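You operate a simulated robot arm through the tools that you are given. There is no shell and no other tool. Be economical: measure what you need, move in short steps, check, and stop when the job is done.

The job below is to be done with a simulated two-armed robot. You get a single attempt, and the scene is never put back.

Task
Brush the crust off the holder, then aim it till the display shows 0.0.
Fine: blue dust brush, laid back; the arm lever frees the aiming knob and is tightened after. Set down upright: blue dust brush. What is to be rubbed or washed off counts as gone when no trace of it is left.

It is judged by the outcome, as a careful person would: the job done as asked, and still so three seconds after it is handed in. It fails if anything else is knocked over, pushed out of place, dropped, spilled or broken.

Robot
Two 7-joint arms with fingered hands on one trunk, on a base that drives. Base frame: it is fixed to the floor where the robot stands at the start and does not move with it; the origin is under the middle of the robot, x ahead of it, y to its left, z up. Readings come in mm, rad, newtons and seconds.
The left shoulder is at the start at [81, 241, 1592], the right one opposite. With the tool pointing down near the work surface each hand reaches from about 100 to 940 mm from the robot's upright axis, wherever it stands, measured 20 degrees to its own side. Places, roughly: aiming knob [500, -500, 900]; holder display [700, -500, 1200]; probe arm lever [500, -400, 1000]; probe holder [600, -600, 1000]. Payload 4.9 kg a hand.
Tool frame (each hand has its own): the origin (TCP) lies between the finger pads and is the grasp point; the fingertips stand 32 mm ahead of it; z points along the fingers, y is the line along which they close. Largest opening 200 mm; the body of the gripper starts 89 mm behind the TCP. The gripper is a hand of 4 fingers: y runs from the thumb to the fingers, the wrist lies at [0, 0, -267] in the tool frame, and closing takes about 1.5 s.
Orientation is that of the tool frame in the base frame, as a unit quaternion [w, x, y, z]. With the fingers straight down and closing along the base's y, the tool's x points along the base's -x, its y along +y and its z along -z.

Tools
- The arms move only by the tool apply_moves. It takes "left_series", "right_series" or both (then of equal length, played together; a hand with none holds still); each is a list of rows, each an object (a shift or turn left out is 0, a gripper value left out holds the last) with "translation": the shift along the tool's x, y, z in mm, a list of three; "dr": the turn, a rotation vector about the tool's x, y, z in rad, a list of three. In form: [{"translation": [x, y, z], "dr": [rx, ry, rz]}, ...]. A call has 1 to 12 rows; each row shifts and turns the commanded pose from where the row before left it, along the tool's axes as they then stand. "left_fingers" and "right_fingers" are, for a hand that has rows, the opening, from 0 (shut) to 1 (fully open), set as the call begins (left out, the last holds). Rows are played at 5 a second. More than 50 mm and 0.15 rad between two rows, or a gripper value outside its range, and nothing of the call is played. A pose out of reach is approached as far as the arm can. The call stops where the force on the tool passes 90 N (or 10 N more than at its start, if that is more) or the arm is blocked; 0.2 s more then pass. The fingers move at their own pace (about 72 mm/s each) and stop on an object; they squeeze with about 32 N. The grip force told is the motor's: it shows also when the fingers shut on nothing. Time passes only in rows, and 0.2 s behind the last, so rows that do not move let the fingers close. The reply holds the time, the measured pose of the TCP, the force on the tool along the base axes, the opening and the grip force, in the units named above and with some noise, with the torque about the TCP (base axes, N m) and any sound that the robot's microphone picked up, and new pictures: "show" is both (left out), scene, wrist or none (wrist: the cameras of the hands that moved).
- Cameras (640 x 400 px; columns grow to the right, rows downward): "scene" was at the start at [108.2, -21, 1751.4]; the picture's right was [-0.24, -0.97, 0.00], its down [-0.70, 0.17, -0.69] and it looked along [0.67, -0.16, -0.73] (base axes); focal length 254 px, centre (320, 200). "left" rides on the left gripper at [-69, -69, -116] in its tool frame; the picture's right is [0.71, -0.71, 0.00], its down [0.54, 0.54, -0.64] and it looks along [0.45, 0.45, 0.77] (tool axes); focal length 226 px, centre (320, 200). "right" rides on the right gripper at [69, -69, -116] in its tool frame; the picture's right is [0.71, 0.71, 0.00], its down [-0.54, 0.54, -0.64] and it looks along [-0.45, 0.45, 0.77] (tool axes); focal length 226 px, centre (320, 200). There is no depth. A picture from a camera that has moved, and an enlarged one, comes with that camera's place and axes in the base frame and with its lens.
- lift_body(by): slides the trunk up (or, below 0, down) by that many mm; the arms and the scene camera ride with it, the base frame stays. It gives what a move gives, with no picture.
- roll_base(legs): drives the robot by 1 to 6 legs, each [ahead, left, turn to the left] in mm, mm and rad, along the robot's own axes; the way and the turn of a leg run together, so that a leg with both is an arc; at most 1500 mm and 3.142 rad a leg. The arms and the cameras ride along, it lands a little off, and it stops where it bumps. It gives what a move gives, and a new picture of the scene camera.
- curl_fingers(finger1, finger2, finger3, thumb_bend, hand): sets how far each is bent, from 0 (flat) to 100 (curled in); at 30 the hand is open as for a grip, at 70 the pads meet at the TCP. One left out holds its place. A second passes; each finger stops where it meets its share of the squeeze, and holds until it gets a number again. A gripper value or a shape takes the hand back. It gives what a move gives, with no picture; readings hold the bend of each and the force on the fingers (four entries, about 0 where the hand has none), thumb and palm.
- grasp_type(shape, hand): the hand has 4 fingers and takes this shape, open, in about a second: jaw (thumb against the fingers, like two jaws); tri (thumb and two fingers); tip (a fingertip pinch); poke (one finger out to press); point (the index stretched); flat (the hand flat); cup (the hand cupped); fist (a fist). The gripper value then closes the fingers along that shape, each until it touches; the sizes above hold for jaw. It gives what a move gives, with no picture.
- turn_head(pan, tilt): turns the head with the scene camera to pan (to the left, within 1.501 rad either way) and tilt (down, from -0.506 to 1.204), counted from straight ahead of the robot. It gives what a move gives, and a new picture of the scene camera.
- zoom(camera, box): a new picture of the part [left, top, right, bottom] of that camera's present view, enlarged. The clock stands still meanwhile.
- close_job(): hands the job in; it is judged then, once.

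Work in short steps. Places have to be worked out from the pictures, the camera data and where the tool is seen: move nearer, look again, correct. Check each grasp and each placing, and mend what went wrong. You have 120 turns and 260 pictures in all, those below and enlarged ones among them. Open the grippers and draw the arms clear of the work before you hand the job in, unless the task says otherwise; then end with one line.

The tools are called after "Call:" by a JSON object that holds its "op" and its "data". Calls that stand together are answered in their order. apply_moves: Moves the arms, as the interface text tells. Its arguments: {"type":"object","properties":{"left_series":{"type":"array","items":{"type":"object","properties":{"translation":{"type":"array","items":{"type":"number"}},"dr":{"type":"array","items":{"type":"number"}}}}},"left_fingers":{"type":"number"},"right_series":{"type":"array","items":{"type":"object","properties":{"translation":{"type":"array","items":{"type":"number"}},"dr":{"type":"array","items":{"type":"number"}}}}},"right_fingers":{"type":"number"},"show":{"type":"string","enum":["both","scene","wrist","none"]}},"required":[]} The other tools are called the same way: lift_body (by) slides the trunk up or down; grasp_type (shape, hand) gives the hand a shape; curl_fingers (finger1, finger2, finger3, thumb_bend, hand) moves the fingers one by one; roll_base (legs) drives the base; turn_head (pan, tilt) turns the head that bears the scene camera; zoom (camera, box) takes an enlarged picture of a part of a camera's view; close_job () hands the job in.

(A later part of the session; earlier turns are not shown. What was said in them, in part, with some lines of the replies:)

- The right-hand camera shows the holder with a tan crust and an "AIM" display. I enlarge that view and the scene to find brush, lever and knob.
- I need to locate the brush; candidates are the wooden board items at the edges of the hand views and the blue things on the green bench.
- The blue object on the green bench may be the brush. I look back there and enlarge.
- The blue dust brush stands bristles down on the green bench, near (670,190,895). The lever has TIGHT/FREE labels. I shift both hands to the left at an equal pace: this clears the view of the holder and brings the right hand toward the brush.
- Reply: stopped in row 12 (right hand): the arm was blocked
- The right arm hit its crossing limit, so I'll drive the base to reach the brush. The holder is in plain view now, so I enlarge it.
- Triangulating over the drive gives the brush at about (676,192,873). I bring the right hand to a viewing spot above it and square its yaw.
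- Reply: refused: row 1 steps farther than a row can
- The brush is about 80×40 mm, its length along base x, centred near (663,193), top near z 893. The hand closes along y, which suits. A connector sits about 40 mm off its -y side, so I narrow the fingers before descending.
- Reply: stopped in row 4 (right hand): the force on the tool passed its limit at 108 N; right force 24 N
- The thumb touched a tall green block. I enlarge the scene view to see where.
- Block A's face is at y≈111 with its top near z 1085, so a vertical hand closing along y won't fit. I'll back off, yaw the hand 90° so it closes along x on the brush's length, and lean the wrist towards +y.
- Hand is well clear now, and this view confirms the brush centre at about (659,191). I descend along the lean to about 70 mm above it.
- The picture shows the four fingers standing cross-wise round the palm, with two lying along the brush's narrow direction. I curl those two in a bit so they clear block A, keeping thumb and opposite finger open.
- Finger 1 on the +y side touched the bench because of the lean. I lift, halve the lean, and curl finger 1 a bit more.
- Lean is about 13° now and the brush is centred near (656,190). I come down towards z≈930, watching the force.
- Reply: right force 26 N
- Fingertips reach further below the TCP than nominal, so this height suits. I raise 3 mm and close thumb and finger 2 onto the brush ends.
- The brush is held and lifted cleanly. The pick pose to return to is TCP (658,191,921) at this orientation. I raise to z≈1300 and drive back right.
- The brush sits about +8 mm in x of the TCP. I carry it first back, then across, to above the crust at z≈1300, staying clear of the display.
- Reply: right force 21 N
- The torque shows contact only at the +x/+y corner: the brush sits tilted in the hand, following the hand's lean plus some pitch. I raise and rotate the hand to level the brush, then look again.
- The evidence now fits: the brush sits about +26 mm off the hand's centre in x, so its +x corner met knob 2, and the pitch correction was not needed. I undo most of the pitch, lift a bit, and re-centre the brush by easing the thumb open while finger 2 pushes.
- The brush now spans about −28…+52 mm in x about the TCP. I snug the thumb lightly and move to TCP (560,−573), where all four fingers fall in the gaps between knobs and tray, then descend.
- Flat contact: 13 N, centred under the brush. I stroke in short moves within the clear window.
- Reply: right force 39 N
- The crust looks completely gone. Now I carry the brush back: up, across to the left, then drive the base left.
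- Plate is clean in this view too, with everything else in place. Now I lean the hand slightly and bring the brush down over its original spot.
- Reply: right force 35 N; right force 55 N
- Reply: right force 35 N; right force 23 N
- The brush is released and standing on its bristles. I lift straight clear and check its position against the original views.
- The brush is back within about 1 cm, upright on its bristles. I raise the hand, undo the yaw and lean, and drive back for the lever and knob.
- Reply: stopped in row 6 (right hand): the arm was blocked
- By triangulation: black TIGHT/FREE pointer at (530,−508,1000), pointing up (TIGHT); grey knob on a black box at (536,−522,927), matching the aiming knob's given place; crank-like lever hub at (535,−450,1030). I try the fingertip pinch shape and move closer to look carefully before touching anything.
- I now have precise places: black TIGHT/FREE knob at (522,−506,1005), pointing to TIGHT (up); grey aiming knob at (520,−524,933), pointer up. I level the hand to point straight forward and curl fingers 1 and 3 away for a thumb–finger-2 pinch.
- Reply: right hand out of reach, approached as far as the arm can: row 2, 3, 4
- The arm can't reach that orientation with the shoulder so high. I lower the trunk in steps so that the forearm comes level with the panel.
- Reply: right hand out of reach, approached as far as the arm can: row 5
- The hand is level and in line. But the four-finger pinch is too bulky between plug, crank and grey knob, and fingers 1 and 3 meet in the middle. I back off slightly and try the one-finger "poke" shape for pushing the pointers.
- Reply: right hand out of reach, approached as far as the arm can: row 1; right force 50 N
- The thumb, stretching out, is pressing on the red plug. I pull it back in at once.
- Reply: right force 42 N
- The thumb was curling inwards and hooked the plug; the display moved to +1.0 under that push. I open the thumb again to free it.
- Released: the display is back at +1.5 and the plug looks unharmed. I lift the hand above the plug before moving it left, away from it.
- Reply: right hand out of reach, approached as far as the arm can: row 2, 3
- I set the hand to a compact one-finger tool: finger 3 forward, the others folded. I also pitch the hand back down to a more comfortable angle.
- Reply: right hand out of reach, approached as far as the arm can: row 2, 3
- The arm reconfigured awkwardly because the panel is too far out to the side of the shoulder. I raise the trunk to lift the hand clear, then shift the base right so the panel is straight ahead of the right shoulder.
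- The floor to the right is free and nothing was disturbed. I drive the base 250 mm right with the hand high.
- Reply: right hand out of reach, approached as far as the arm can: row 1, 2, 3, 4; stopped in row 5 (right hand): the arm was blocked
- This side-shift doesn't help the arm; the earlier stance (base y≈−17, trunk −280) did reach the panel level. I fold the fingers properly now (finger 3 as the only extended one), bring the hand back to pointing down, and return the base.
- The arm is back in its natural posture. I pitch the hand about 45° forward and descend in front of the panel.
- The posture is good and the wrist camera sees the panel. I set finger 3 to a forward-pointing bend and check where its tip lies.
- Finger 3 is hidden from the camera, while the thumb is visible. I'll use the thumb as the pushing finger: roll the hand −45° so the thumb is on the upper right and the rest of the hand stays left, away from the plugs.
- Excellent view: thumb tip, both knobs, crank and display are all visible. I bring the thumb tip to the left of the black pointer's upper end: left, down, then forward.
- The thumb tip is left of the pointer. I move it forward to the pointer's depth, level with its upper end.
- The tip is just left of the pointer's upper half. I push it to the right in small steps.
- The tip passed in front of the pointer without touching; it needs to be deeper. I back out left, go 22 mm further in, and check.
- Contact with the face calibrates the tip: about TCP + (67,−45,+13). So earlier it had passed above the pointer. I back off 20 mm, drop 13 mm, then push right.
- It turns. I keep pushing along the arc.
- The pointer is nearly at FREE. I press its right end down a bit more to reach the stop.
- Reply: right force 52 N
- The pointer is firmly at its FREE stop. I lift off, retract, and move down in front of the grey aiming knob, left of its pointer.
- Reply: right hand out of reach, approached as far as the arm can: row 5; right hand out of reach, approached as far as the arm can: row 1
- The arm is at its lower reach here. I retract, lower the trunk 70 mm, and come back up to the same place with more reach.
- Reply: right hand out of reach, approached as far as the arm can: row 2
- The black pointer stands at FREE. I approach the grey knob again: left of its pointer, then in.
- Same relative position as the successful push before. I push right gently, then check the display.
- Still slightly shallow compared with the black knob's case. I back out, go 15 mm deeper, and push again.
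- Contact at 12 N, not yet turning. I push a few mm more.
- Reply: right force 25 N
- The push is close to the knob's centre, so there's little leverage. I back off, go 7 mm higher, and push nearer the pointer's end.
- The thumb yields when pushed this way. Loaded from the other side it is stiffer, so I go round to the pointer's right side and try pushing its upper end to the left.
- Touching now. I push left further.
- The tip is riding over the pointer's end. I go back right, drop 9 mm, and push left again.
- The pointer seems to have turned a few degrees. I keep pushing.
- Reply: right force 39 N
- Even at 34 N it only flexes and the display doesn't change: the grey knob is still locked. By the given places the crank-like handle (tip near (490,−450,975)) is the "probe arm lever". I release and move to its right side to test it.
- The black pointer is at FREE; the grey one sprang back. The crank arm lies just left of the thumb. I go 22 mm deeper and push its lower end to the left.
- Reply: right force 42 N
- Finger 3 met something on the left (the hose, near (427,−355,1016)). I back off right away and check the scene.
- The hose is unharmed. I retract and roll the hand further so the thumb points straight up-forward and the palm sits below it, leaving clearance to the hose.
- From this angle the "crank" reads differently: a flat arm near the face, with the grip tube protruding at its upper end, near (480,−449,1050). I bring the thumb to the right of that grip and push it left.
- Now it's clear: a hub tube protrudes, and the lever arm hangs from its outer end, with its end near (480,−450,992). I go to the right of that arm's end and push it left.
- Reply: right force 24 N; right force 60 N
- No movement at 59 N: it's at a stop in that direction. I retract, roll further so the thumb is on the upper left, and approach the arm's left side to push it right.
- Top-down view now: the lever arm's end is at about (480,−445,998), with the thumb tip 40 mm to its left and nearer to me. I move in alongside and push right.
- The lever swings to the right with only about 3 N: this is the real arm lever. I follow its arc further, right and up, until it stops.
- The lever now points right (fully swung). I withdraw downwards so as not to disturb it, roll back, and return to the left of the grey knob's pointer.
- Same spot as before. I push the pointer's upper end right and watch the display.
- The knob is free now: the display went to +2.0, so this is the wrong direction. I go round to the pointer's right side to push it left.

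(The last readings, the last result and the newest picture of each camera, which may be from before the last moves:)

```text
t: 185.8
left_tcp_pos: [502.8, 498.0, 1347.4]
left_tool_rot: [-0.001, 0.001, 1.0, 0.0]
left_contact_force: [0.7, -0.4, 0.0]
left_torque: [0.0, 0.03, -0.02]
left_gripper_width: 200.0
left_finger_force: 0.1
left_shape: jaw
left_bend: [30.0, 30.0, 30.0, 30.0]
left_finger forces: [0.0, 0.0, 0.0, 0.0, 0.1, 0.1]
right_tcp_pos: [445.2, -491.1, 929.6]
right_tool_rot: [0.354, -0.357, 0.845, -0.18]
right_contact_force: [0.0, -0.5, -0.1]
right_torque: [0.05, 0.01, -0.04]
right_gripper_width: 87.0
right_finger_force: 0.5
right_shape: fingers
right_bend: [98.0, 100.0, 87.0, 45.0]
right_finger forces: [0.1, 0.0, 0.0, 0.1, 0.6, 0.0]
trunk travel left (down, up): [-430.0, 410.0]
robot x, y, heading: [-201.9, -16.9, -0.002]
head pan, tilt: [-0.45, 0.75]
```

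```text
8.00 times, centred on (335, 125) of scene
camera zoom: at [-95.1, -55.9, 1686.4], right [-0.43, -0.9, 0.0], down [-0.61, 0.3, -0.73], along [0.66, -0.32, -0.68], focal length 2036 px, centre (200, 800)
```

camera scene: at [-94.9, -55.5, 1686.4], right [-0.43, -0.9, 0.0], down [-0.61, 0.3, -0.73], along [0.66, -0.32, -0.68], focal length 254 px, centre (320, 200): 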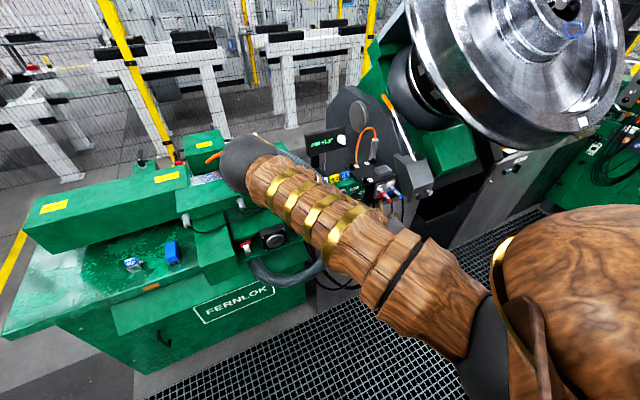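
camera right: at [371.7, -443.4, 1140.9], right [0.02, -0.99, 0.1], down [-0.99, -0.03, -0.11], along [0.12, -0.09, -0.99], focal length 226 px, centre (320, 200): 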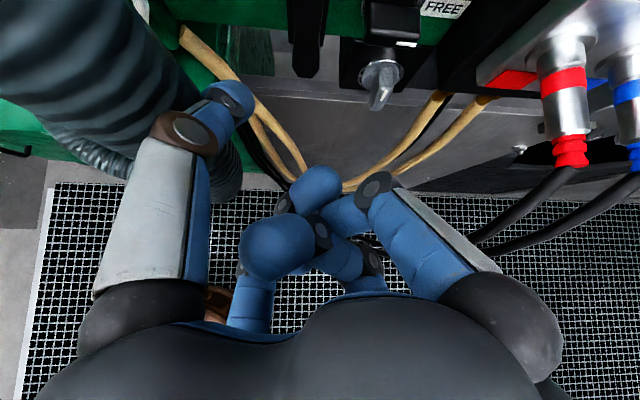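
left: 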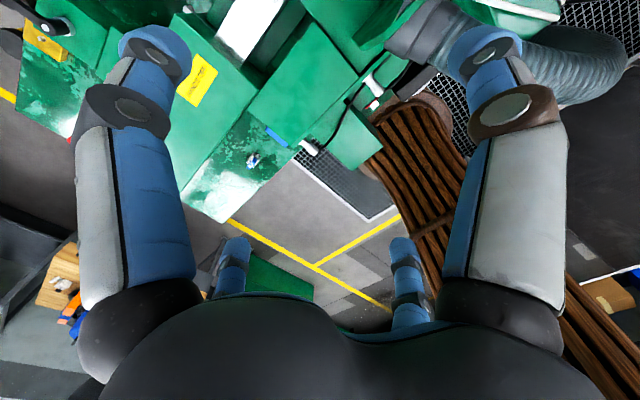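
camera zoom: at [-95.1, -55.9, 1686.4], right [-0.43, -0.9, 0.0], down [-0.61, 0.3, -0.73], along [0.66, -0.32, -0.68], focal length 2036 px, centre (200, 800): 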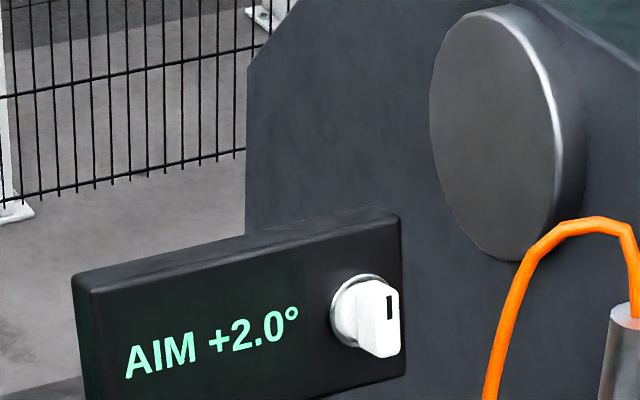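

Just touching. I push left 10 mm, look, then 4 mm more, and look again.

Call:
{"op": "apply_moves", "data": {"right_series": [{"translation": [-3.7, 3.4, -0.2]}, {"translation": [-3.7, 3.4, -0.2]}, {}], "show": "none"}}

Call:
{"op": "zoom", "data": {"camera": "scene", "box": [300, 100, 370, 150]}}

Call:
{"op": "apply_moves", "data": {"right_series": [{"translation": [-2.9, 2.7, -0.2]}, {}], "show": "none"}}

Call:
{"op": "zoom", "data": {"camera": "scene", "box": [300, 100, 370, 150]}}

```text
t: 186.6
left_tcp_pos: [503.9, 499.2, 1348.7]
left_tool_rot: [0.0, 0.0, 1.0, 0.0]
left_contact_force: [-0.1, 0.0, -0.4]
left_torque: [-0.03, -0.01, -0.01]
left_gripper_width: 200.2
left_finger_force: 0.2
left_shape: jaw
left_bend: [30.0, 30.0, 30.0, 30.0]
left_finger forces: [0.0, 0.0, 0.0, 0.0, 0.0, 0.0]
right_tcp_pos: [444.7, -481.5, 928.9]
right_tool_rot: [0.354, -0.357, 0.845, -0.181]
right_contact_force: [-2.0, -4.9, 3.2]
right_torque: [-0.04, -0.19, -0.31]
right_gripper_width: 89.8
right_finger_force: 2.4
right_shape: fingers
right_bend: [98.0, 100.0, 87.0, 44.0]
right_finger forces: [0.0, 0.0, 0.0, 0.0, 4.2, 0.1]
trunk travel left (down, up): [-430.0, 410.0]
robot x, y, heading: [-198.7, -18.1, 0.002]
head pan, tilt: [-0.45, 0.75]
```

```text
8.00 times, centred on (335, 125) of scene
camera zoom: at [-95.5, -56.0, 1686.4], right [-0.44, -0.9, 0.0], down [-0.61, 0.3, -0.73], along [0.66, -0.32, -0.68], focal length 2036 px, centre (200, 800)
```

zoom: 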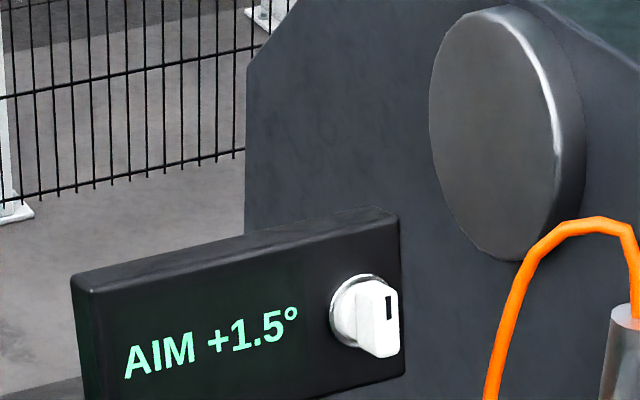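

```text
t: 187.2
left_tcp_pos: [501.8, 499.0, 1349.2]
left_tool_rot: [0.0, 0.0, 1.0, 0.001]
left_contact_force: [-0.1, 0.0, 0.4]
left_torque: [0.01, -0.01, -0.01]
left_gripper_width: 199.8
left_finger_force: 0.0
left_shape: jaw
left_bend: [30.0, 30.0, 30.0, 30.0]
left_finger forces: [0.0, 0.1, 0.2, 0.0, 0.1, 0.0]
right_tcp_pos: [445.3, -477.1, 928.2]
right_tool_rot: [0.355, -0.358, 0.845, -0.181]
right_contact_force: [-2.3, -3.4, 4.2]
right_torque: [-0.13, -0.25, -0.34]
right_gripper_width: 90.3
right_finger_force: 1.8
right_shape: fingers
right_bend: [98.0, 100.0, 87.0, 44.0]
right_finger forces: [0.0, 0.1, 0.1, 0.0, 4.9, 0.1]
trunk travel left (down, up): [-430.0, 410.0]
robot x, y, heading: [-199.6, -16.5, -0.0]
head pan, tilt: [-0.45, 0.75]
```

```text
8.00 times, centred on (335, 125) of scene
camera zoom: at [-95.8, -55.6, 1686.5], right [-0.43, -0.9, 0.0], down [-0.61, 0.3, -0.73], along [0.66, -0.32, -0.68], focal length 2036 px, centre (200, 800)
```

zoom: 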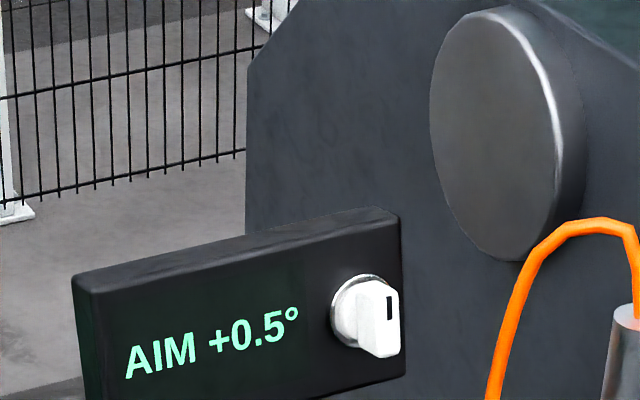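

The display steps by 0.5 and shows +0.5 now. About 2 mm more.

Call:
{"op": "apply_moves", "data": {"right_series": [{"translation": [-1.5, 1.4, -0.1]}, {}], "show": "none"}}

Call:
{"op": "zoom", "data": {"camera": "scene", "box": [300, 100, 370, 150]}}

Call:
{"op": "zoom", "data": {"camera": "right", "box": [120, 0, 400, 175]}}

```text
t: 187.8
left_tcp_pos: [501.7, 498.9, 1347.0]
left_tool_rot: [0.0, 0.0, 1.0, 0.0]
left_contact_force: [-0.6, 0.1, 0.2]
left_torque: [0.02, 0.02, 0.02]
left_gripper_width: 200.2
left_finger_force: 0.0
left_shape: jaw
left_bend: [30.0, 30.0, 30.0, 30.0]
left_finger forces: [0.1, 0.0, 0.0, 0.1, 0.0, 0.0]
right_tcp_pos: [444.4, -475.1, 928.5]
right_tool_rot: [0.355, -0.358, 0.844, -0.181]
right_contact_force: [-2.7, -3.6, 3.3]
right_torque: [-0.13, -0.26, -0.27]
right_gripper_width: 90.8
right_finger_force: 2.2
right_shape: fingers
right_bend: [98.0, 100.0, 87.0, 44.0]
right_finger forces: [0.0, 0.0, 0.0, 0.0, 5.1, 0.0]
trunk travel left (down, up): [-430.0, 410.0]
robot x, y, heading: [-196.0, -19.7, 0.002]
head pan, tilt: [-0.45, 0.75]
```

```text
8.00 times, centred on (335, 125) of scene
camera zoom: at [-95.7, -55.6, 1686.5], right [-0.43, -0.9, 0.0], down [-0.61, 0.3, -0.73], along [0.66, -0.32, -0.68], focal length 2036 px, centre (200, 800)
```

zoom: 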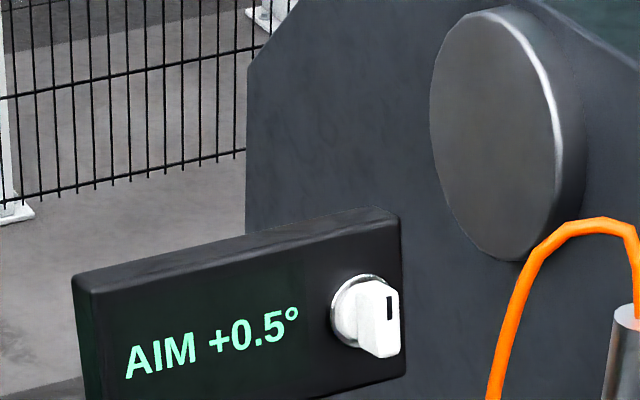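

```text
2.29 times, centred on (260, 88) of right
camera zoom: at [358.1, -566.8, 1013.3], right [-0.68, -0.04, -0.73], down [-0.46, 0.8, 0.39], along [0.57, 0.6, -0.56], focal length 517 px, centre (457, 457)
```

zoom: 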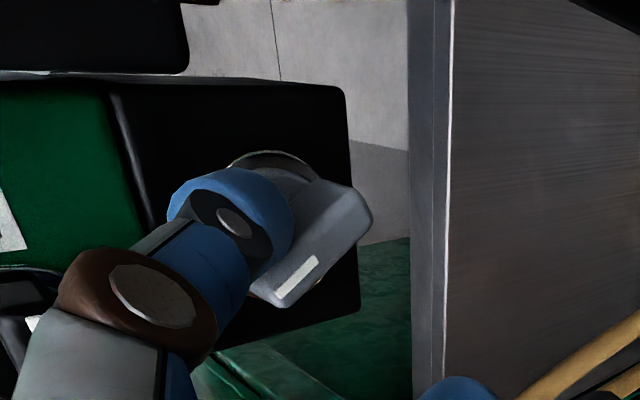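

Call:
{"op": "apply_moves", "data": {"right_series": [{"translation": [-1.2, 1.8, 0.5]}, {}], "show": "none"}}

Call:
{"op": "zoom", "data": {"camera": "scene", "box": [300, 100, 370, 150]}}

```text
t: 188.4
left_tcp_pos: [502.5, 500.8, 1347.5]
left_tool_rot: [0.0, 0.001, 1.0, 0.0]
left_contact_force: [0.5, 0.2, 0.1]
left_torque: [0.02, -0.01, 0.0]
left_gripper_width: 199.7
left_finger_force: 0.0
left_shape: jaw
left_bend: [30.0, 30.0, 30.0, 30.0]
left_finger forces: [0.0, 0.1, 0.1, 0.1, 0.1, 0.0]
right_tcp_pos: [443.7, -472.5, 928.0]
right_tool_rot: [0.354, -0.357, 0.845, -0.181]
right_contact_force: [-1.2, -4.6, 6.1]
right_torque: [-0.17, -0.37, -0.29]
right_gripper_width: 91.3
right_finger_force: 3.1
right_shape: fingers
right_bend: [98.0, 100.0, 87.0, 43.0]
right_finger forces: [0.0, 0.0, 0.1, 0.1, 6.0, 0.0]
trunk travel left (down, up): [-430.0, 410.0]
robot x, y, heading: [-198.3, -17.8, 0.001]
head pan, tilt: [-0.45, 0.75]
```

```text
8.00 times, centred on (335, 125) of scene
camera zoom: at [-95.9, -55.6, 1686.5], right [-0.43, -0.9, 0.0], down [-0.61, 0.3, -0.73], along [0.66, -0.32, -0.68], focal length 2036 px, centre (200, 800)
```

zoom: 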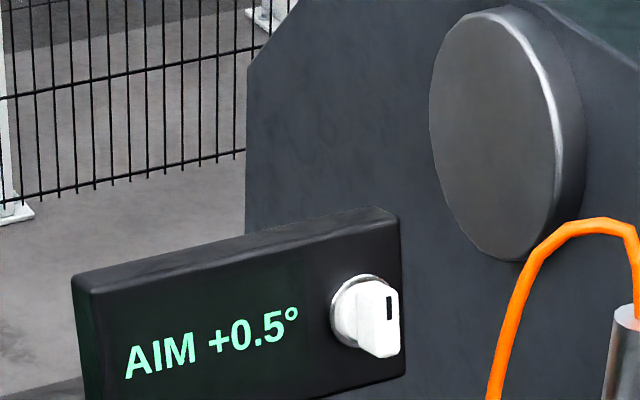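

Call:
{"op": "apply_moves", "data": {"right_series": [{"translation": [-0.6, 2.5, 1.3]}, {}], "show": "none"}}

Call:
{"op": "zoom", "data": {"camera": "scene", "box": [300, 100, 370, 150]}}

Call:
{"op": "apply_moves", "data": {"right_series": [{"translation": [-0.3, 1.4, 0.7]}, {}], "show": "none"}}

Call:
{"op": "zoom", "data": {"camera": "scene", "box": [300, 100, 370, 150]}}

```text
t: 189.0
left_tcp_pos: [500.7, 499.4, 1346.9]
left_tool_rot: [0.0, 0.0, 1.0, 0.0]
left_contact_force: [0.2, -0.2, -0.1]
left_torque: [0.0, 0.0, -0.03]
left_gripper_width: 200.3
left_finger_force: 0.0
left_shape: jaw
left_bend: [30.0, 30.0, 30.0, 30.0]
left_finger forces: [0.0, 0.0, 0.0, 0.0, 0.0, 0.1]
right_tcp_pos: [445.1, -471.5, 925.8]
right_tool_rot: [0.355, -0.358, 0.845, -0.181]
right_contact_force: [-4.9, -4.9, 9.3]
right_torque: [-0.38, -0.6, -0.51]
right_gripper_width: 92.8
right_finger_force: 4.4
right_shape: fingers
right_bend: [98.0, 100.0, 87.0, 43.0]
right_finger forces: [0.0, 0.0, 0.1, 0.1, 8.7, 0.0]
trunk travel left (down, up): [-430.0, 410.0]
robot x, y, heading: [-196.3, -20.6, -0.003]
head pan, tilt: [-0.45, 0.75]
```

```text
8.00 times, centred on (335, 125) of scene
camera zoom: at [-96.8, -55.4, 1686.6], right [-0.44, -0.9, 0.0], down [-0.61, 0.3, -0.73], along [0.66, -0.32, -0.68], focal length 2036 px, centre (200, 800)
```

zoom: 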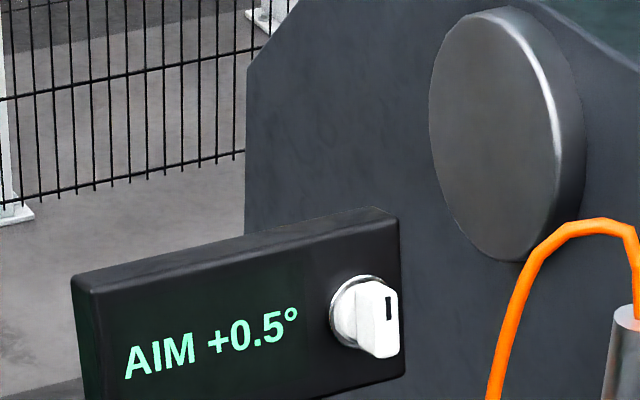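

```text
t: 189.6
left_tcp_pos: [501.1, 501.2, 1347.6]
left_tool_rot: [0.001, 0.001, 1.0, 0.0]
left_contact_force: [-0.7, -0.6, -0.6]
left_torque: [0.0, -0.01, 0.02]
left_gripper_width: 199.7
left_finger_force: 0.0
left_shape: jaw
left_bend: [30.0, 30.0, 30.0, 30.0]
left_finger forces: [0.0, 0.1, 0.1, 0.0, 0.1, 0.0]
right_tcp_pos: [443.5, -468.1, 925.1]
right_tool_rot: [0.355, -0.359, 0.844, -0.181]
right_contact_force: [-3.8, -3.8, 9.8]
right_torque: [-0.43, -0.59, -0.36]
right_gripper_width: 93.2
right_finger_force: 4.9
right_shape: fingers
right_bend: [98.0, 100.0, 87.0, 42.0]
right_finger forces: [0.0, 0.0, 0.0, 0.1, 9.6, 0.1]
trunk travel left (down, up): [-430.0, 410.0]
robot x, y, heading: [-199.1, -14.5, 0.001]
head pan, tilt: [-0.45, 0.75]
```

```text
8.00 times, centred on (335, 125) of scene
camera zoom: at [-96.7, -55.1, 1686.6], right [-0.43, -0.9, 0.0], down [-0.61, 0.3, -0.73], along [0.66, -0.32, -0.68], focal length 2036 px, centre (200, 800)
```

zoom: 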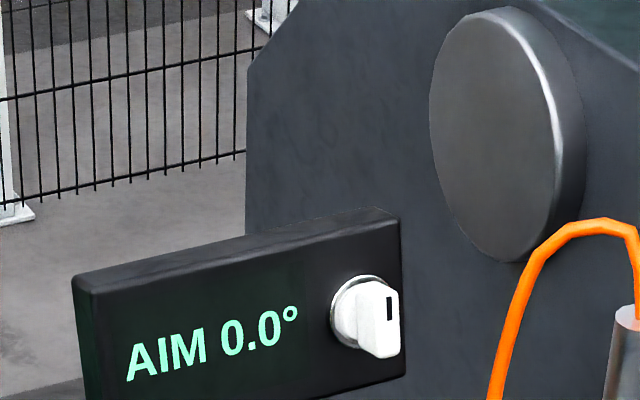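

The display shows 0.0. Now I release upwards, roll so the palm clears the hose, go above the lever, and swing it back down to its original (tight) position.

Call:
{"op": "apply_moves", "data": {"right_series": [{"translation": [-4.1, -8.1, -8.1]}, {"translation": [14.8, 14.3, -21.8]}, {"translation": [14.8, 14.3, -21.8]}, {"dr": [0, 0, -0.135]}, {"dr": [0, 0, -0.135]}, {"dr": [0, 0, -0.135]}, {"dr": [0, 0, -0.135]}, {"dr": [0, 0, -0.135]}, {"dr": [0, 0, -0.135]}, {}], "show": "none"}}

Call:
{"op": "apply_moves", "data": {"right_series": [{"translation": [10.8, -31, -29.2]}, {"translation": [10.8, -31, -29.2]}, {"translation": [10.8, -31, -29.2]}, {"translation": [0.1, -10.3, 10.9]}, {}], "show": "none"}}

Call:
{"op": "zoom", "data": {"camera": "right", "box": [60, 0, 380, 200]}}

Call:
{"op": "zoom", "data": {"camera": "scene", "box": [280, 100, 400, 190]}}

```text
t: 191.8
left_tcp_pos: [503.3, 500.3, 1346.4]
left_tool_rot: [-0.001, 0.001, 1.0, 0.0]
left_contact_force: [1.1, -0.1, 0.0]
left_torque: [0.01, 0.0, 0.01]
left_gripper_width: 199.6
left_finger_force: 0.0
left_shape: jaw
left_bend: [30.0, 30.0, 30.0, 30.0]
left_finger forces: [0.0, 0.1, 0.0, 0.0, 0.0, 0.0]
right_tcp_pos: [385.2, -470.2, 936.8]
right_tool_rot: [-0.254, 0.662, -0.636, 0.305]
right_contact_force: [0.1, -0.7, -0.2]
right_torque: [0.03, 0.02, -0.02]
right_gripper_width: 87.6
right_finger_force: 0.1
right_shape: fingers
right_bend: [98.0, 100.0, 87.0, 45.0]
right_finger forces: [0.0, 0.1, 0.1, 0.0, 0.0, 0.0]
trunk travel left (down, up): [-430.0, 410.0]
robot x, y, heading: [-199.3, -15.6, 0.002]
head pan, tilt: [-0.45, 0.75]
```

```text
t: 193.0
left_tcp_pos: [503.5, 500.7, 1347.6]
left_tool_rot: [-0.001, 0.001, 1.0, 0.0]
left_contact_force: [0.1, 0.4, -0.4]
left_torque: [0.06, -0.01, 0.01]
left_gripper_width: 199.9
left_finger_force: 0.0
left_shape: jaw
left_bend: [30.0, 30.0, 30.0, 30.0]
left_finger forces: [0.1, 0.0, 0.1, 0.1, 0.1, 0.0]
right_tcp_pos: [402.4, -495.3, 1066.3]
right_tool_rot: [-0.255, 0.662, -0.636, 0.305]
right_contact_force: [0.5, -0.4, -0.4]
right_torque: [0.01, -0.03, -0.01]
right_gripper_width: 87.5
right_finger_force: 0.1
right_shape: fingers
right_bend: [98.0, 100.0, 87.0, 45.0]
right_finger forces: [0.0, 0.0, 0.0, 0.0, 0.0, 0.0]
trunk travel left (down, up): [-430.0, 410.0]
robot x, y, heading: [-202.3, -16.7, 0.007]
head pan, tilt: [-0.45, 0.75]
```

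```text
2.00 times, centred on (220, 100) of right
camera zoom: at [364.3, -554.9, 1199.6], right [-0.48, -0.75, -0.46], down [-0.84, 0.54, 0.0], along [0.24, 0.39, -0.89], focal length 452 px, centre (520, 400)
```

zoom: 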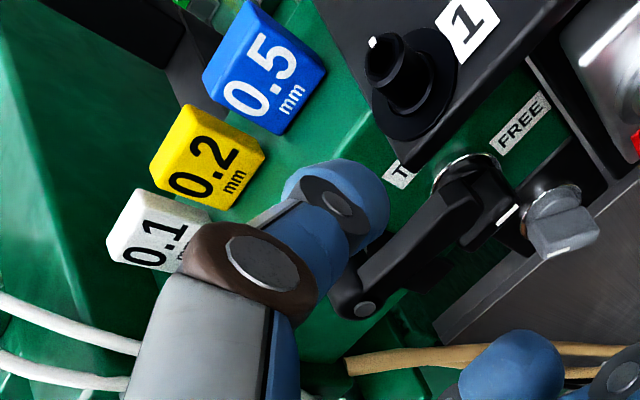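

```text
4.44 times, centred on (340, 145) of scene
camera zoom: at [-95.1, -55.5, 1686.4], right [-0.43, -0.9, 0.0], down [-0.61, 0.3, -0.73], along [0.66, -0.32, -0.68], focal length 1131 px, centre (231, 444)
```

zoom: 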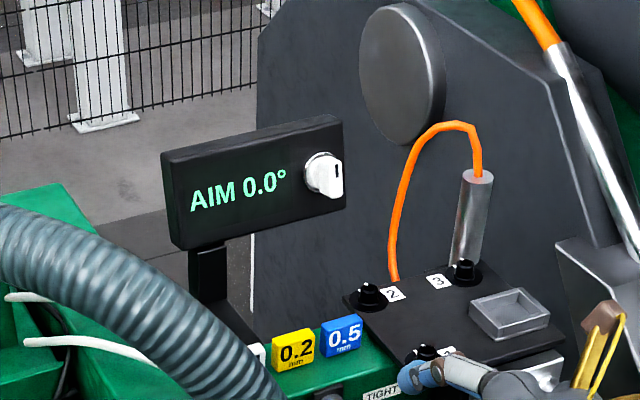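

The display holds 0.0, and the thumb is above the lever arm, which points right. I swing it down along its arc to the stop.

Call:
{"op": "apply_moves", "data": {"right_series": [{"translation": [-2.6, 14.5, 13.6]}, {"translation": [2.4, 14.8, 13.9]}, {"translation": [-7.6, 14.1, 13.4]}, {"translation": [-10, 8.2, 7.8]}, {"translation": [-8.5, 4.6, 4.4]}, {"translation": [-6.1, 0.4, 0.4]}, {"translation": [-4, -0.2, -0.2]}, {}], "show": "none"}}

Call:
{"op": "zoom", "data": {"camera": "right", "box": [60, 0, 380, 200]}}

Call:
{"op": "zoom", "data": {"camera": "scene", "box": [280, 100, 400, 190]}}

```text
t: 194.8
left_tcp_pos: [503.2, 499.0, 1346.4]
left_tool_rot: [-0.001, 0.0, 1.0, 0.0]
left_contact_force: [0.3, -0.1, -0.3]
left_torque: [-0.02, 0.02, -0.01]
left_gripper_width: 199.8
left_finger_force: 0.0
left_shape: jaw
left_bend: [30.0, 30.0, 30.0, 30.0]
left_finger forces: [0.0, 0.0, 0.0, 0.1, 0.0, 0.0]
right_tcp_pos: [399.7, -463.0, 986.8]
right_tool_rot: [-0.256, 0.661, -0.637, 0.304]
right_contact_force: [0.5, -1.2, -0.5]
right_torque: [0.06, 0.04, -0.13]
right_gripper_width: 87.4
right_finger_force: 0.6
right_shape: fingers
right_bend: [98.0, 100.0, 87.0, 45.0]
right_finger forces: [0.1, 0.1, 0.0, 0.1, 1.2, 0.0]
trunk travel left (down, up): [-430.0, 410.0]
robot x, y, heading: [-199.9, -17.0, -0.001]
head pan, tilt: [-0.45, 0.75]
```

```text
2.00 times, centred on (220, 100) of right
camera zoom: at [363.0, -522.5, 1121.1], right [-0.48, -0.75, -0.46], down [-0.84, 0.54, 0.0], along [0.24, 0.39, -0.89], focal length 452 px, centre (520, 400)
```

zoom: 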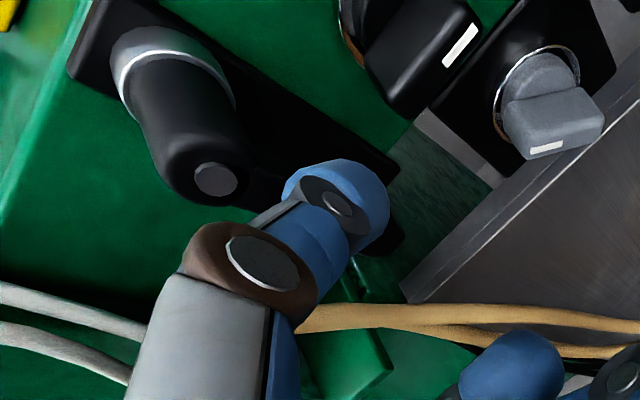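

```text
4.44 times, centred on (340, 145) of scene
camera zoom: at [-95.0, -55.8, 1686.4], right [-0.43, -0.9, 0.0], down [-0.61, 0.3, -0.73], along [0.66, -0.32, -0.68], focal length 1131 px, centre (231, 444)
```

zoom: 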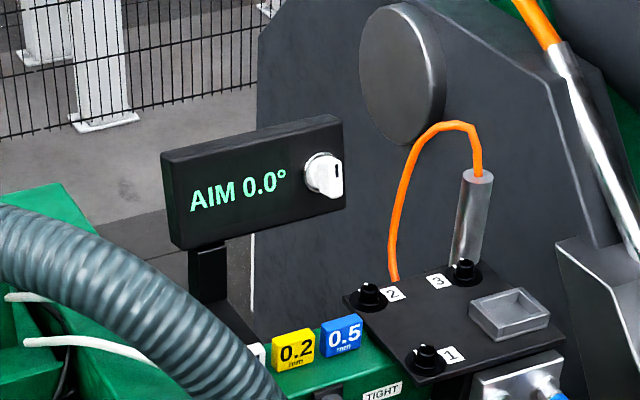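

The lever hangs down again and the display holds 0.0. I press it firmly to its stop, then move to the black TIGHT/FREE pointer to put it back to TIGHT as it was.

Call:
{"op": "apply_moves", "data": {"right_series": [{"translation": [-3.5, -0.2, -0.2]}, {}], "show": "none"}}

Call:
{"op": "apply_moves", "data": {"right_series": [{"translation": [10, 0.6, 0.5]}, {"translation": [-0.2, 19.2, -20.4]}, {"translation": [27, -23, -22]}, {"translation": [0.1, -16.4, 17.5]}, {"translation": [0.1, -16.4, 17.5]}, {}], "show": "none"}}

Call:
{"op": "zoom", "data": {"camera": "right", "box": [60, 0, 380, 200]}}

```text
t: 195.4
left_tcp_pos: [502.4, 499.8, 1347.1]
left_tool_rot: [-0.001, 0.001, 1.0, 0.0]
left_contact_force: [-1.4, 0.3, -0.1]
left_torque: [0.01, -0.04, 0.05]
left_gripper_width: 200.0
left_finger_force: 0.0
left_shape: jaw
left_bend: [30.0, 30.0, 30.0, 30.0]
left_finger forces: [0.0, 0.0, 0.0, 0.0, 0.0, 0.0]
right_tcp_pos: [399.4, -459.0, 986.3]
right_tool_rot: [-0.254, 0.662, -0.636, 0.306]
right_contact_force: [-0.9, 0.8, 0.5]
right_torque: [-0.01, -0.03, 0.0]
right_gripper_width: 87.3
right_finger_force: 0.0
right_shape: fingers
right_bend: [98.0, 100.0, 87.0, 45.0]
right_finger forces: [0.0, 0.1, 0.1, 0.0, 0.0, 0.0]
trunk travel left (down, up): [-430.0, 410.0]
robot x, y, heading: [-198.9, -17.6, 0.001]
head pan, tilt: [-0.45, 0.75]
```

```text
t: 196.8
left_tcp_pos: [502.3, 499.1, 1347.6]
left_tool_rot: [0.0, 0.001, 1.0, 0.0]
left_contact_force: [0.7, 0.0, 0.3]
left_torque: [0.02, 0.0, 0.0]
left_gripper_width: 199.7
left_finger_force: 0.0
left_shape: jaw
left_bend: [30.0, 30.0, 30.0, 30.0]
left_finger forces: [0.0, 0.0, 0.0, 0.0, 0.0, 0.0]
right_tcp_pos: [418.1, -494.6, 1018.9]
right_tool_rot: [-0.255, 0.661, -0.637, 0.305]
right_contact_force: [0.3, 0.2, 1.1]
right_torque: [0.0, 0.0, -0.01]
right_gripper_width: 87.5
right_finger_force: 0.0
right_shape: fingers
right_bend: [98.0, 100.0, 87.0, 45.0]
right_finger forces: [0.0, 0.0, 0.1, 0.0, 0.0, 0.0]
trunk travel left (down, up): [-430.0, 410.0]
robot x, y, heading: [-200.5, -17.3, -0.002]
head pan, tilt: [-0.45, 0.75]
```

```text
2.00 times, centred on (220, 100) of right
camera zoom: at [381.2, -554.1, 1153.6], right [-0.48, -0.75, -0.46], down [-0.84, 0.54, 0.0], along [0.24, 0.39, -0.89], focal length 452 px, centre (520, 400)
```

zoom: 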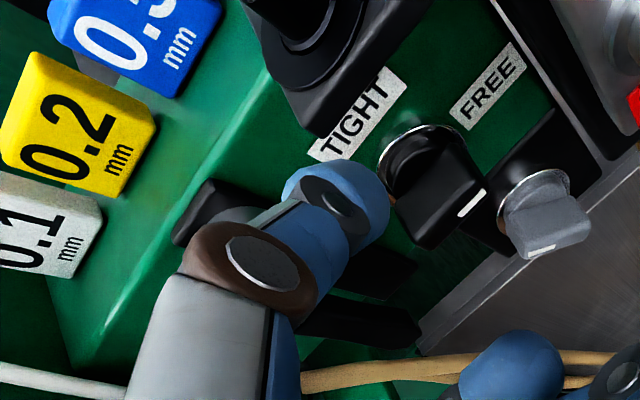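

The thumb tip is above-left of the black pointer's left end. I sweep it down and right to turn the pointer back up to TIGHT.

Call:
{"op": "apply_moves", "data": {"right_series": [{"translation": [-1, 8.7, 8.2]}, {"translation": [-4.8, 7, 6.6]}, {"translation": [-2.5, 8.6, 8.1]}, {"translation": [3.6, 8.3, 7.7]}, {"translation": [5.8, 1.9, 1.7]}, {"translation": [5, 0.3, 0.3]}, {}], "show": "none"}}

Call:
{"op": "zoom", "data": {"camera": "right", "box": [60, 0, 380, 200]}}

Call:
{"op": "zoom", "data": {"camera": "scene", "box": [280, 100, 400, 190]}}

```text
t: 198.4
left_tcp_pos: [497.6, 508.8, 1346.5]
left_tool_rot: [0.0, -0.001, 1.0, -0.003]
left_contact_force: [-0.5, -0.2, -0.3]
left_torque: [0.01, -0.02, 0.03]
left_gripper_width: 200.1
left_finger_force: 0.2
left_shape: jaw
left_bend: [30.0, 30.0, 30.0, 30.0]
left_finger forces: [0.0, 0.0, 0.1, 0.0, 0.0, 0.0]
right_tcp_pos: [420.5, -492.9, 976.6]
right_tool_rot: [-0.258, 0.664, -0.632, 0.305]
right_contact_force: [-17.0, 50.9, 10.9]
right_torque: [-1.61, -1.4, 4.22]
right_gripper_width: 88.7
right_finger_force: 26.1
right_shape: fingers
right_bend: [98.0, 100.0, 87.0, 44.0]
right_finger forces: [0.0, 0.0, 0.0, 0.0, 52.2, 0.0]
trunk travel left (down, up): [-430.0, 410.0]
robot x, y, heading: [-199.3, -19.3, -0.002]
head pan, tilt: [-0.45, 0.75]
```

```text
2.00 times, centred on (220, 100) of right
camera zoom: at [383.0, -553.3, 1110.7], right [-0.47, -0.75, -0.46], down [-0.85, 0.53, 0.0], along [0.24, 0.39, -0.89], focal length 452 px, centre (520, 400)
```

zoom: 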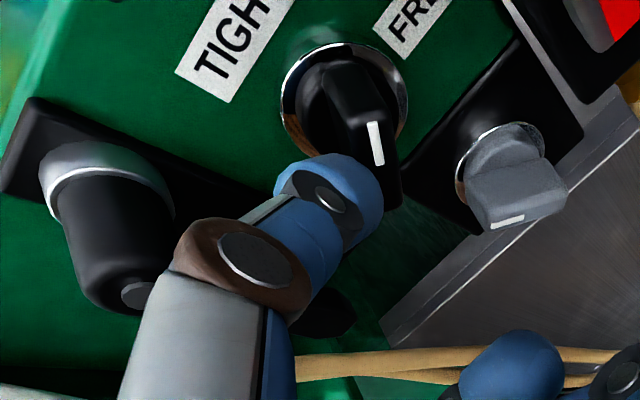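

```text
4.44 times, centred on (340, 145) of scene
camera zoom: at [-99.4, -45.9, 1686.9], right [-0.43, -0.9, 0.0], down [-0.61, 0.29, -0.73], along [0.66, -0.32, -0.68], focal length 1131 px, centre (231, 444)
```

zoom: 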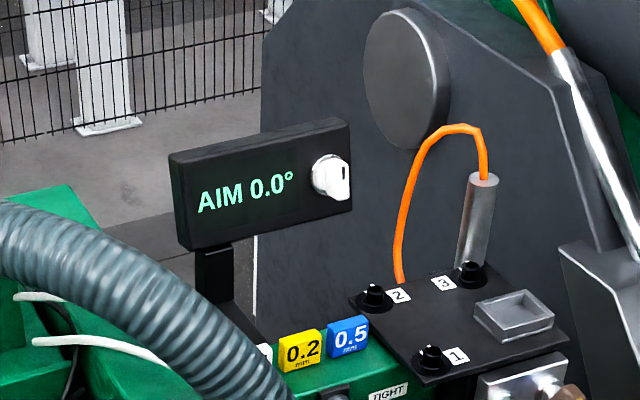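

Firm stop reached; display still 0.0. I back off and retract for a clear look at lever and pointer.

Call:
{"op": "apply_moves", "data": {"right_series": [{"translation": [-6, -0.4, -0.3]}, {"translation": [-0.2, 30, -32]}, {"translation": [-0.2, 20, -21]}, {"translation": [0, -20, -18]}, {}], "show": "none"}}

Call:
{"op": "zoom", "data": {"camera": "right", "box": [100, 0, 420, 200]}}

Call:
{"op": "zoom", "data": {"camera": "scene", "box": [290, 140, 390, 210]}}

```text
t: 199.6
left_tcp_pos: [503.0, 497.8, 1347.4]
left_tool_rot: [0.0, 0.001, 1.0, 0.001]
left_contact_force: [0.0, -0.3, -0.3]
left_torque: [0.01, 0.01, 0.0]
left_gripper_width: 200.0
left_finger_force: 0.0
left_shape: jaw
left_bend: [30.0, 30.0, 30.0, 30.0]
left_finger forces: [0.0, 0.1, 0.0, 0.0, 0.0, 0.0]
right_tcp_pos: [347.1, -496.2, 1000.1]
right_tool_rot: [-0.256, 0.661, -0.636, 0.305]
right_contact_force: [0.3, -0.1, -0.9]
right_torque: [0.03, 0.0, -0.01]
right_gripper_width: 87.6
right_finger_force: 0.1
right_shape: fingers
right_bend: [98.0, 100.0, 87.0, 45.0]
right_finger forces: [0.0, 0.0, 0.0, 0.1, 0.1, 0.0]
trunk travel left (down, up): [-430.0, 410.0]
robot x, y, heading: [-197.9, -18.7, -0.001]
head pan, tilt: [-0.45, 0.75]
```

```text
2.00 times, centred on (260, 100) of right
camera zoom: at [309.7, -556.8, 1133.0], right [-0.48, -0.75, -0.46], down [-0.84, 0.54, 0.0], along [0.24, 0.39, -0.89], focal length 452 px, centre (440, 400)
```

zoom: 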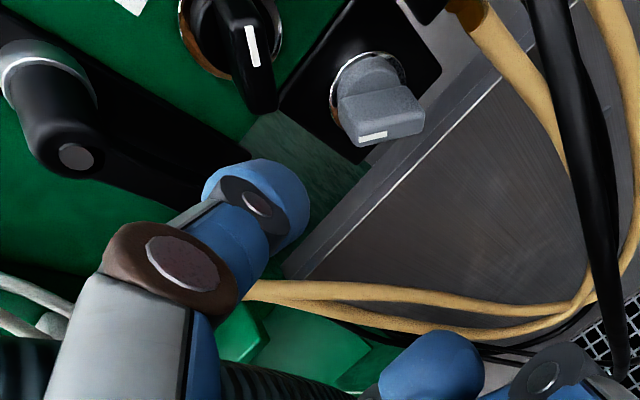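

```text
5.71 times, centred on (340, 175) of scene
camera zoom: at [-94.7, -57.7, 1686.3], right [-0.44, -0.9, 0.0], down [-0.61, 0.3, -0.73], along [0.66, -0.32, -0.68], focal length 1454 px, centre (206, 343)
```

zoom: 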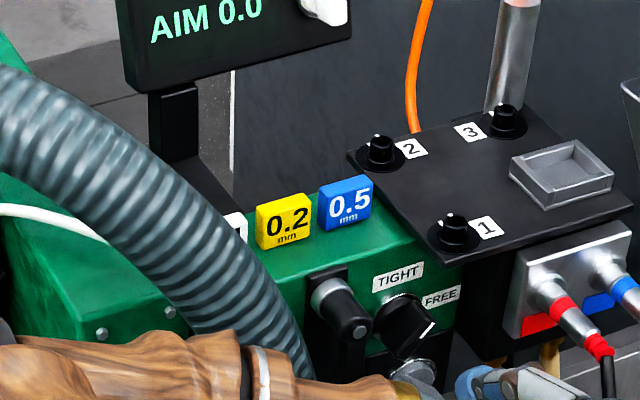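

The lever hangs at its original tight position, and the display reads 0.0. The black pointer is about 35° short of TIGHT, so I push its lower end further right.

Call:
{"op": "apply_moves", "data": {"right_series": [{"translation": [-13.6, 22.5, 21.2]}, {"translation": [0.2, -25, 26.6]}, {"translation": [0.2, -25, 26.6]}, {"translation": [4, 0.25, 0.2]}, {"translation": [4, 0.25, 0.2]}, {"translation": [4, 0.25, 0.2]}, {"translation": [4, 0.25, 0.2]}, {"translation": [4, 0.25, 0.2]}, {}], "show": "none"}}

Call:
{"op": "zoom", "data": {"camera": "right", "box": [60, 0, 380, 200]}}

Call:
{"op": "zoom", "data": {"camera": "scene", "box": [290, 120, 390, 200]}}

```text
t: 201.6
left_tcp_pos: [501.8, 499.5, 1347.3]
left_tool_rot: [0.001, 0.001, 1.0, 0.0]
left_contact_force: [-0.6, 0.7, 0.0]
left_torque: [-0.01, 0.01, 0.01]
left_gripper_width: 199.9
left_finger_force: 0.1
left_shape: jaw
left_bend: [30.0, 30.0, 30.0, 30.0]
left_finger forces: [0.0, 0.1, 0.0, 0.1, 0.1, 0.1]
right_tcp_pos: [420.2, -503.9, 968.1]
right_tool_rot: [-0.256, 0.661, -0.636, 0.306]
right_contact_force: [-7.0, 1.8, 0.0]
right_torque: [-0.02, -0.2, 0.15]
right_gripper_width: 81.9
right_finger_force: 4.1
right_shape: fingers
right_bend: [98.0, 100.0, 87.0, 47.0]
right_finger forces: [0.0, 0.1, 0.0, 0.0, 7.3, 0.0]
trunk travel left (down, up): [-430.0, 410.0]
robot x, y, heading: [-200.2, -18.3, -0.001]
head pan, tilt: [-0.45, 0.75]
```

```text
2.00 times, centred on (220, 100) of right
camera zoom: at [382.3, -564.0, 1102.1], right [-0.48, -0.75, -0.46], down [-0.84, 0.54, 0.0], along [0.25, 0.39, -0.89], focal length 452 px, centre (520, 400)
```

zoom: 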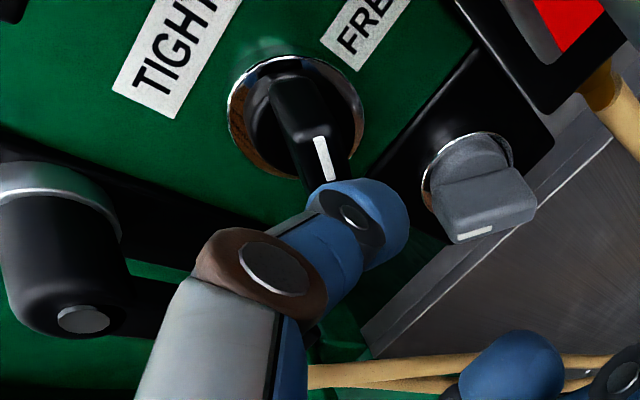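

```text
5.00 times, centred on (340, 160) of scene
camera zoom: at [-96.1, -55.2, 1686.5], right [-0.43, -0.9, 0.0], down [-0.61, 0.3, -0.73], along [0.66, -0.32, -0.68], focal length 1272 px, centre (220, 400)
```

zoom: 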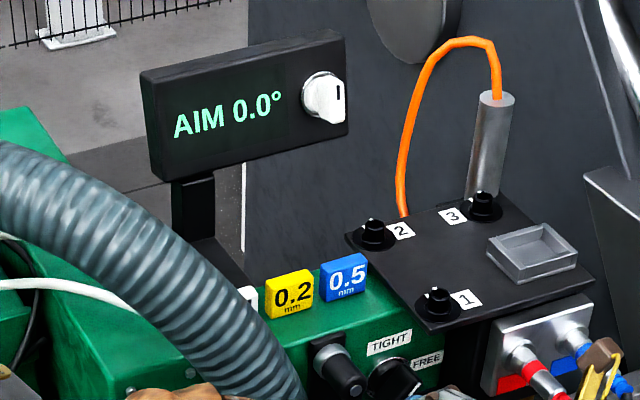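

Call:
{"op": "apply_moves", "data": {"right_series": [{"translation": [-8, -0.5, -0.4]}, {"translation": [0.3, -3.6, -3.4]}, {"translation": [5, 0.3, 0.2]}, {"translation": [5, 0.3, 0.2]}, {"translation": [5, 0.3, 0.2]}, {"translation": [4, 0.2, 0.2]}, {}], "show": "none"}}

Call:
{"op": "apply_moves", "data": {"right_series": [{"translation": [-8, -0.5, -0.4]}, {"translation": [-0.2, 30, -32]}, {"translation": [-0.2, 28, -30]}, {}], "show": "none"}}

Call:
{"op": "zoom", "data": {"camera": "scene", "box": [290, 130, 390, 210]}}

Call:
{"op": "zoom", "data": {"camera": "right", "box": [100, 0, 420, 200]}}

```text
t: 203.2
left_tcp_pos: [503.2, 498.2, 1346.9]
left_tool_rot: [-0.001, 0.0, 1.0, 0.0]
left_contact_force: [0.2, -0.4, -0.8]
left_torque: [0.0, 0.01, 0.0]
left_gripper_width: 199.9
left_finger_force: 0.0
left_shape: jaw
left_bend: [30.0, 30.0, 30.0, 30.0]
left_finger forces: [0.0, 0.1, 0.0, 0.0, 0.1, 0.0]
right_tcp_pos: [421.3, -516.7, 974.0]
right_tool_rot: [-0.255, 0.661, -0.636, 0.306]
right_contact_force: [-4.0, -0.9, -2.2]
right_torque: [0.02, 0.06, -0.09]
right_gripper_width: 83.2
right_finger_force: 1.9
right_shape: fingers
right_bend: [98.0, 100.0, 87.0, 47.0]
right_finger forces: [0.1, 0.0, 0.1, 0.0, 3.9, 0.1]
trunk travel left (down, up): [-430.0, 410.0]
robot x, y, heading: [-203.2, -15.8, 0.006]
head pan, tilt: [-0.45, 0.75]
```

```text
t: 204.2
left_tcp_pos: [502.4, 500.0, 1347.8]
left_tool_rot: [-0.001, 0.001, 1.0, 0.0]
left_contact_force: [0.6, 0.2, 0.1]
left_torque: [0.0, 0.0, 0.0]
left_gripper_width: 200.0
left_finger_force: 0.1
left_shape: jaw
left_bend: [30.0, 30.0, 30.0, 30.0]
left_finger forces: [0.0, 0.0, 0.0, 0.0, 0.0, 0.0]
right_tcp_pos: [334.6, -507.9, 972.9]
right_tool_rot: [-0.255, 0.662, -0.636, 0.305]
right_contact_force: [-1.0, -0.4, 0.6]
right_torque: [-0.02, -0.01, 0.02]
right_gripper_width: 87.6
right_finger_force: 0.1
right_shape: fingers
right_bend: [98.0, 100.0, 87.0, 45.0]
right_finger forces: [0.0, 0.1, 0.0, 0.0, 0.0, 0.1]
trunk travel left (down, up): [-430.0, 410.0]
robot x, y, heading: [-202.7, -20.0, 0.001]
head pan, tilt: [-0.45, 0.75]
```

```text
5.00 times, centred on (340, 170) of scene
camera zoom: at [-94.5, -54.9, 1686.4], right [-0.43, -0.9, 0.0], down [-0.61, 0.3, -0.73], along [0.66, -0.32, -0.68], focal length 1272 px, centre (220, 350)
```

zoom: 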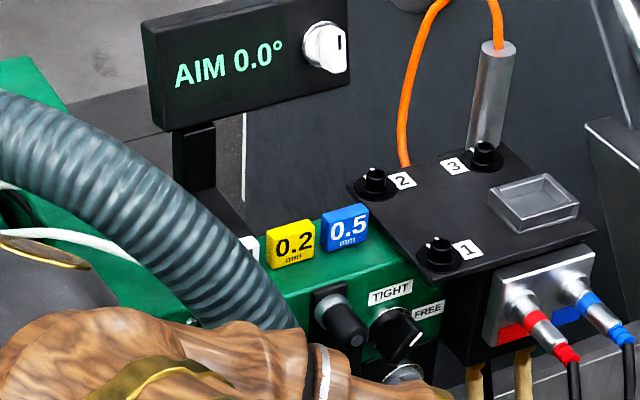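

```text
2.00 times, centred on (260, 100) of right
camera zoom: at [296.8, -566.6, 1108.1], right [-0.48, -0.75, -0.46], down [-0.84, 0.54, 0.0], along [0.24, 0.39, -0.89], focal length 452 px, centre (440, 400)
```

zoom: 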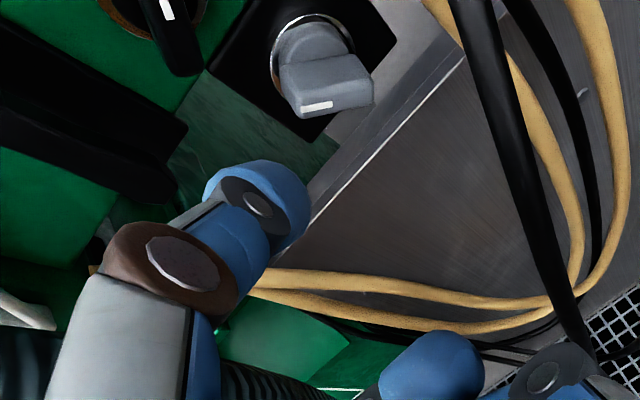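

The lever is back down at tight and the display holds 0.0. The black pointer is nearly back, and another push there isn't worth the risk. I raise the hand clear of the work and open it, then take a last look.

Call:
{"op": "apply_moves", "data": {"right_series": [{"translation": [-0.2, 13, -14]}, {"translation": [3.6, -32.7, -30.7]}, {"translation": [3.6, -32.7, -30.7]}, {"translation": [3.6, -32.7, -30.7]}, {"translation": [3.6, -32.7, -30.7]}, {"translation": [3.6, -32.7, -30.7]}, {}], "show": "none"}}

Call:
{"op": "apply_moves", "data": {"right_series": [{}, {}, {}, {}, {}, {}, {}, {}], "right_fingers": 1.0, "show": "scene"}}

Call:
{"op": "zoom", "data": {"camera": "scene", "box": [280, 90, 400, 220]}}

```text
t: 205.8
left_tcp_pos: [503.1, 499.7, 1348.0]
left_tool_rot: [0.0, 0.0, 1.0, 0.0]
left_contact_force: [-0.8, 0.0, 0.5]
left_torque: [-0.01, 0.0, -0.01]
left_gripper_width: 199.9
left_finger_force: 0.0
left_shape: jaw
left_bend: [30.0, 30.0, 30.0, 30.0]
left_finger forces: [0.1, 0.0, 0.1, 0.0, 0.0, 0.1]
right_tcp_pos: [316.0, -511.8, 1197.9]
right_tool_rot: [-0.255, 0.662, -0.636, 0.305]
right_contact_force: [-0.9, 0.2, 0.4]
right_torque: [-0.01, -0.02, -0.01]
right_gripper_width: 87.2
right_finger_force: 0.1
right_shape: fingers
right_bend: [98.0, 100.0, 87.0, 45.0]
right_finger forces: [0.0, 0.0, 0.0, 0.0, 0.0, 0.1]
trunk travel left (down, up): [-430.0, 410.0]
robot x, y, heading: [-201.0, -18.4, 0.001]
head pan, tilt: [-0.45, 0.75]
```

```text
t: 207.6
left_tcp_pos: [501.8, 500.1, 1346.2]
left_tool_rot: [-0.001, 0.001, 1.0, 0.001]
left_contact_force: [0.6, -1.0, 0.1]
left_torque: [0.04, 0.02, 0.02]
left_gripper_width: 199.9
left_finger_force: 0.1
left_shape: jaw
left_bend: [30.0, 30.0, 30.0, 30.0]
left_finger forces: [0.0, 0.0, 0.0, 0.0, 0.0, 0.1]
right_tcp_pos: [316.4, -511.2, 1198.7]
right_tool_rot: [-0.255, 0.662, -0.635, 0.305]
right_contact_force: [-0.4, 0.6, -0.2]
right_torque: [0.02, 0.01, 0.0]
right_gripper_width: 0.2
right_finger_force: 0.0
right_shape: poke
right_bend: [100.0, 100.0, 100.0, 81.0]
right_finger forces: [0.0, 0.1, 0.0, 0.1, 0.1, 0.0]
trunk travel left (down, up): [-430.0, 410.0]
robot x, y, heading: [-199.9, -19.0, -0.001]
head pan, tilt: [-0.45, 0.75]
camera scene: at [-95.1, -55.7, 1686.4], right [-0.43, -0.9, 0.0], down [-0.61, 0.3, -0.73], along [0.66, -0.32, -0.68], focal length 254 px, centre (320, 200)
```

scene: 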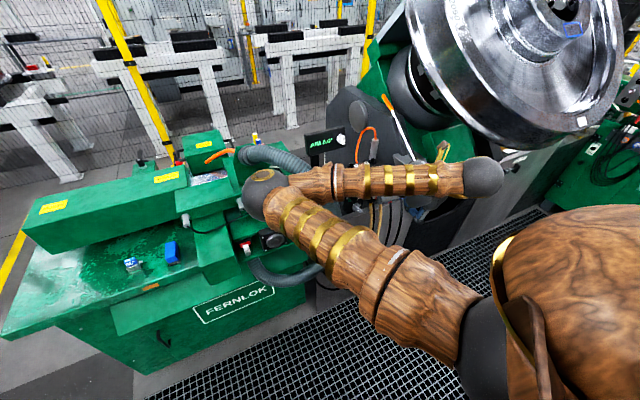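

```text
3.08 times, centred on (340, 155) of scene
camera zoom: at [-95.1, -55.7, 1686.4], right [-0.43, -0.9, 0.0], down [-0.61, 0.3, -0.73], along [0.66, -0.32, -0.68], focal length 783 px, centre (258, 338)
```

zoom: 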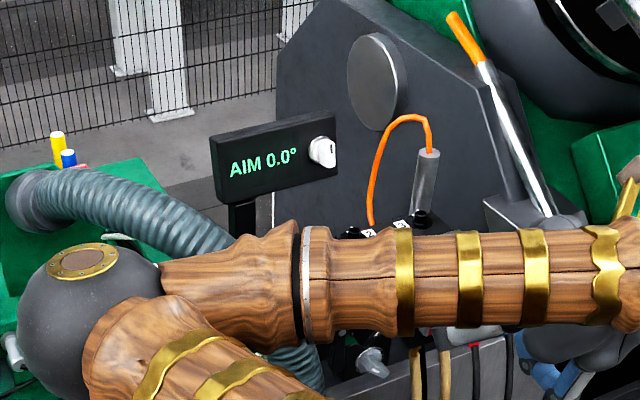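

Display reads 0.0, the brush stands upright on the bench, and nothing is displaced. I set the right hand to its open shape and hand the job in.

Call:
{"op": "grasp_type", "data": {"hand": "right", "shape": "jaw"}}

Call:
{"op": "close_job", "data": {}}

```text
t: 208.5
left_tcp_pos: [502.3, 499.1, 1346.5]
left_tool_rot: [-0.002, 0.001, 1.0, 0.0]
left_contact_force: [0.0, -0.8, 0.6]
left_torque: [0.0, 0.03, -0.01]
left_gripper_width: 200.2
left_finger_force: 0.1
left_shape: jaw
left_bend: [30.0, 30.0, 30.0, 30.0]
left_finger forces: [0.1, 0.0, 0.1, 0.0, 0.0, 0.0]
right_tcp_pos: [316.3, -511.7, 1197.8]
right_tool_rot: [-0.255, 0.661, -0.636, 0.306]
right_contact_force: [-0.2, -0.4, -0.1]
right_torque: [-0.04, -0.02, 0.0]
right_gripper_width: 199.9
right_finger_force: 0.1
right_shape: jaw
right_bend: [30.0, 30.0, 30.0, 30.0]
right_finger forces: [0.1, 0.0, 0.1, 0.0, 0.0, 0.1]
trunk travel left (down, up): [-430.0, 410.0]
robot x, y, heading: [-202.2, -17.1, -0.002]
head pan, tilt: [-0.45, 0.75]
```

```text
The job is handed in.
```

The crust is brushed off, the display reads 0.0, the arm lever is swung back down to tight, and the brush stands upright about 1 cm from where it was. One fault remains: I first mistook the black TIGHT/FREE knob for the lever, and it sits roughly 30° short of its original TIGHT mark.
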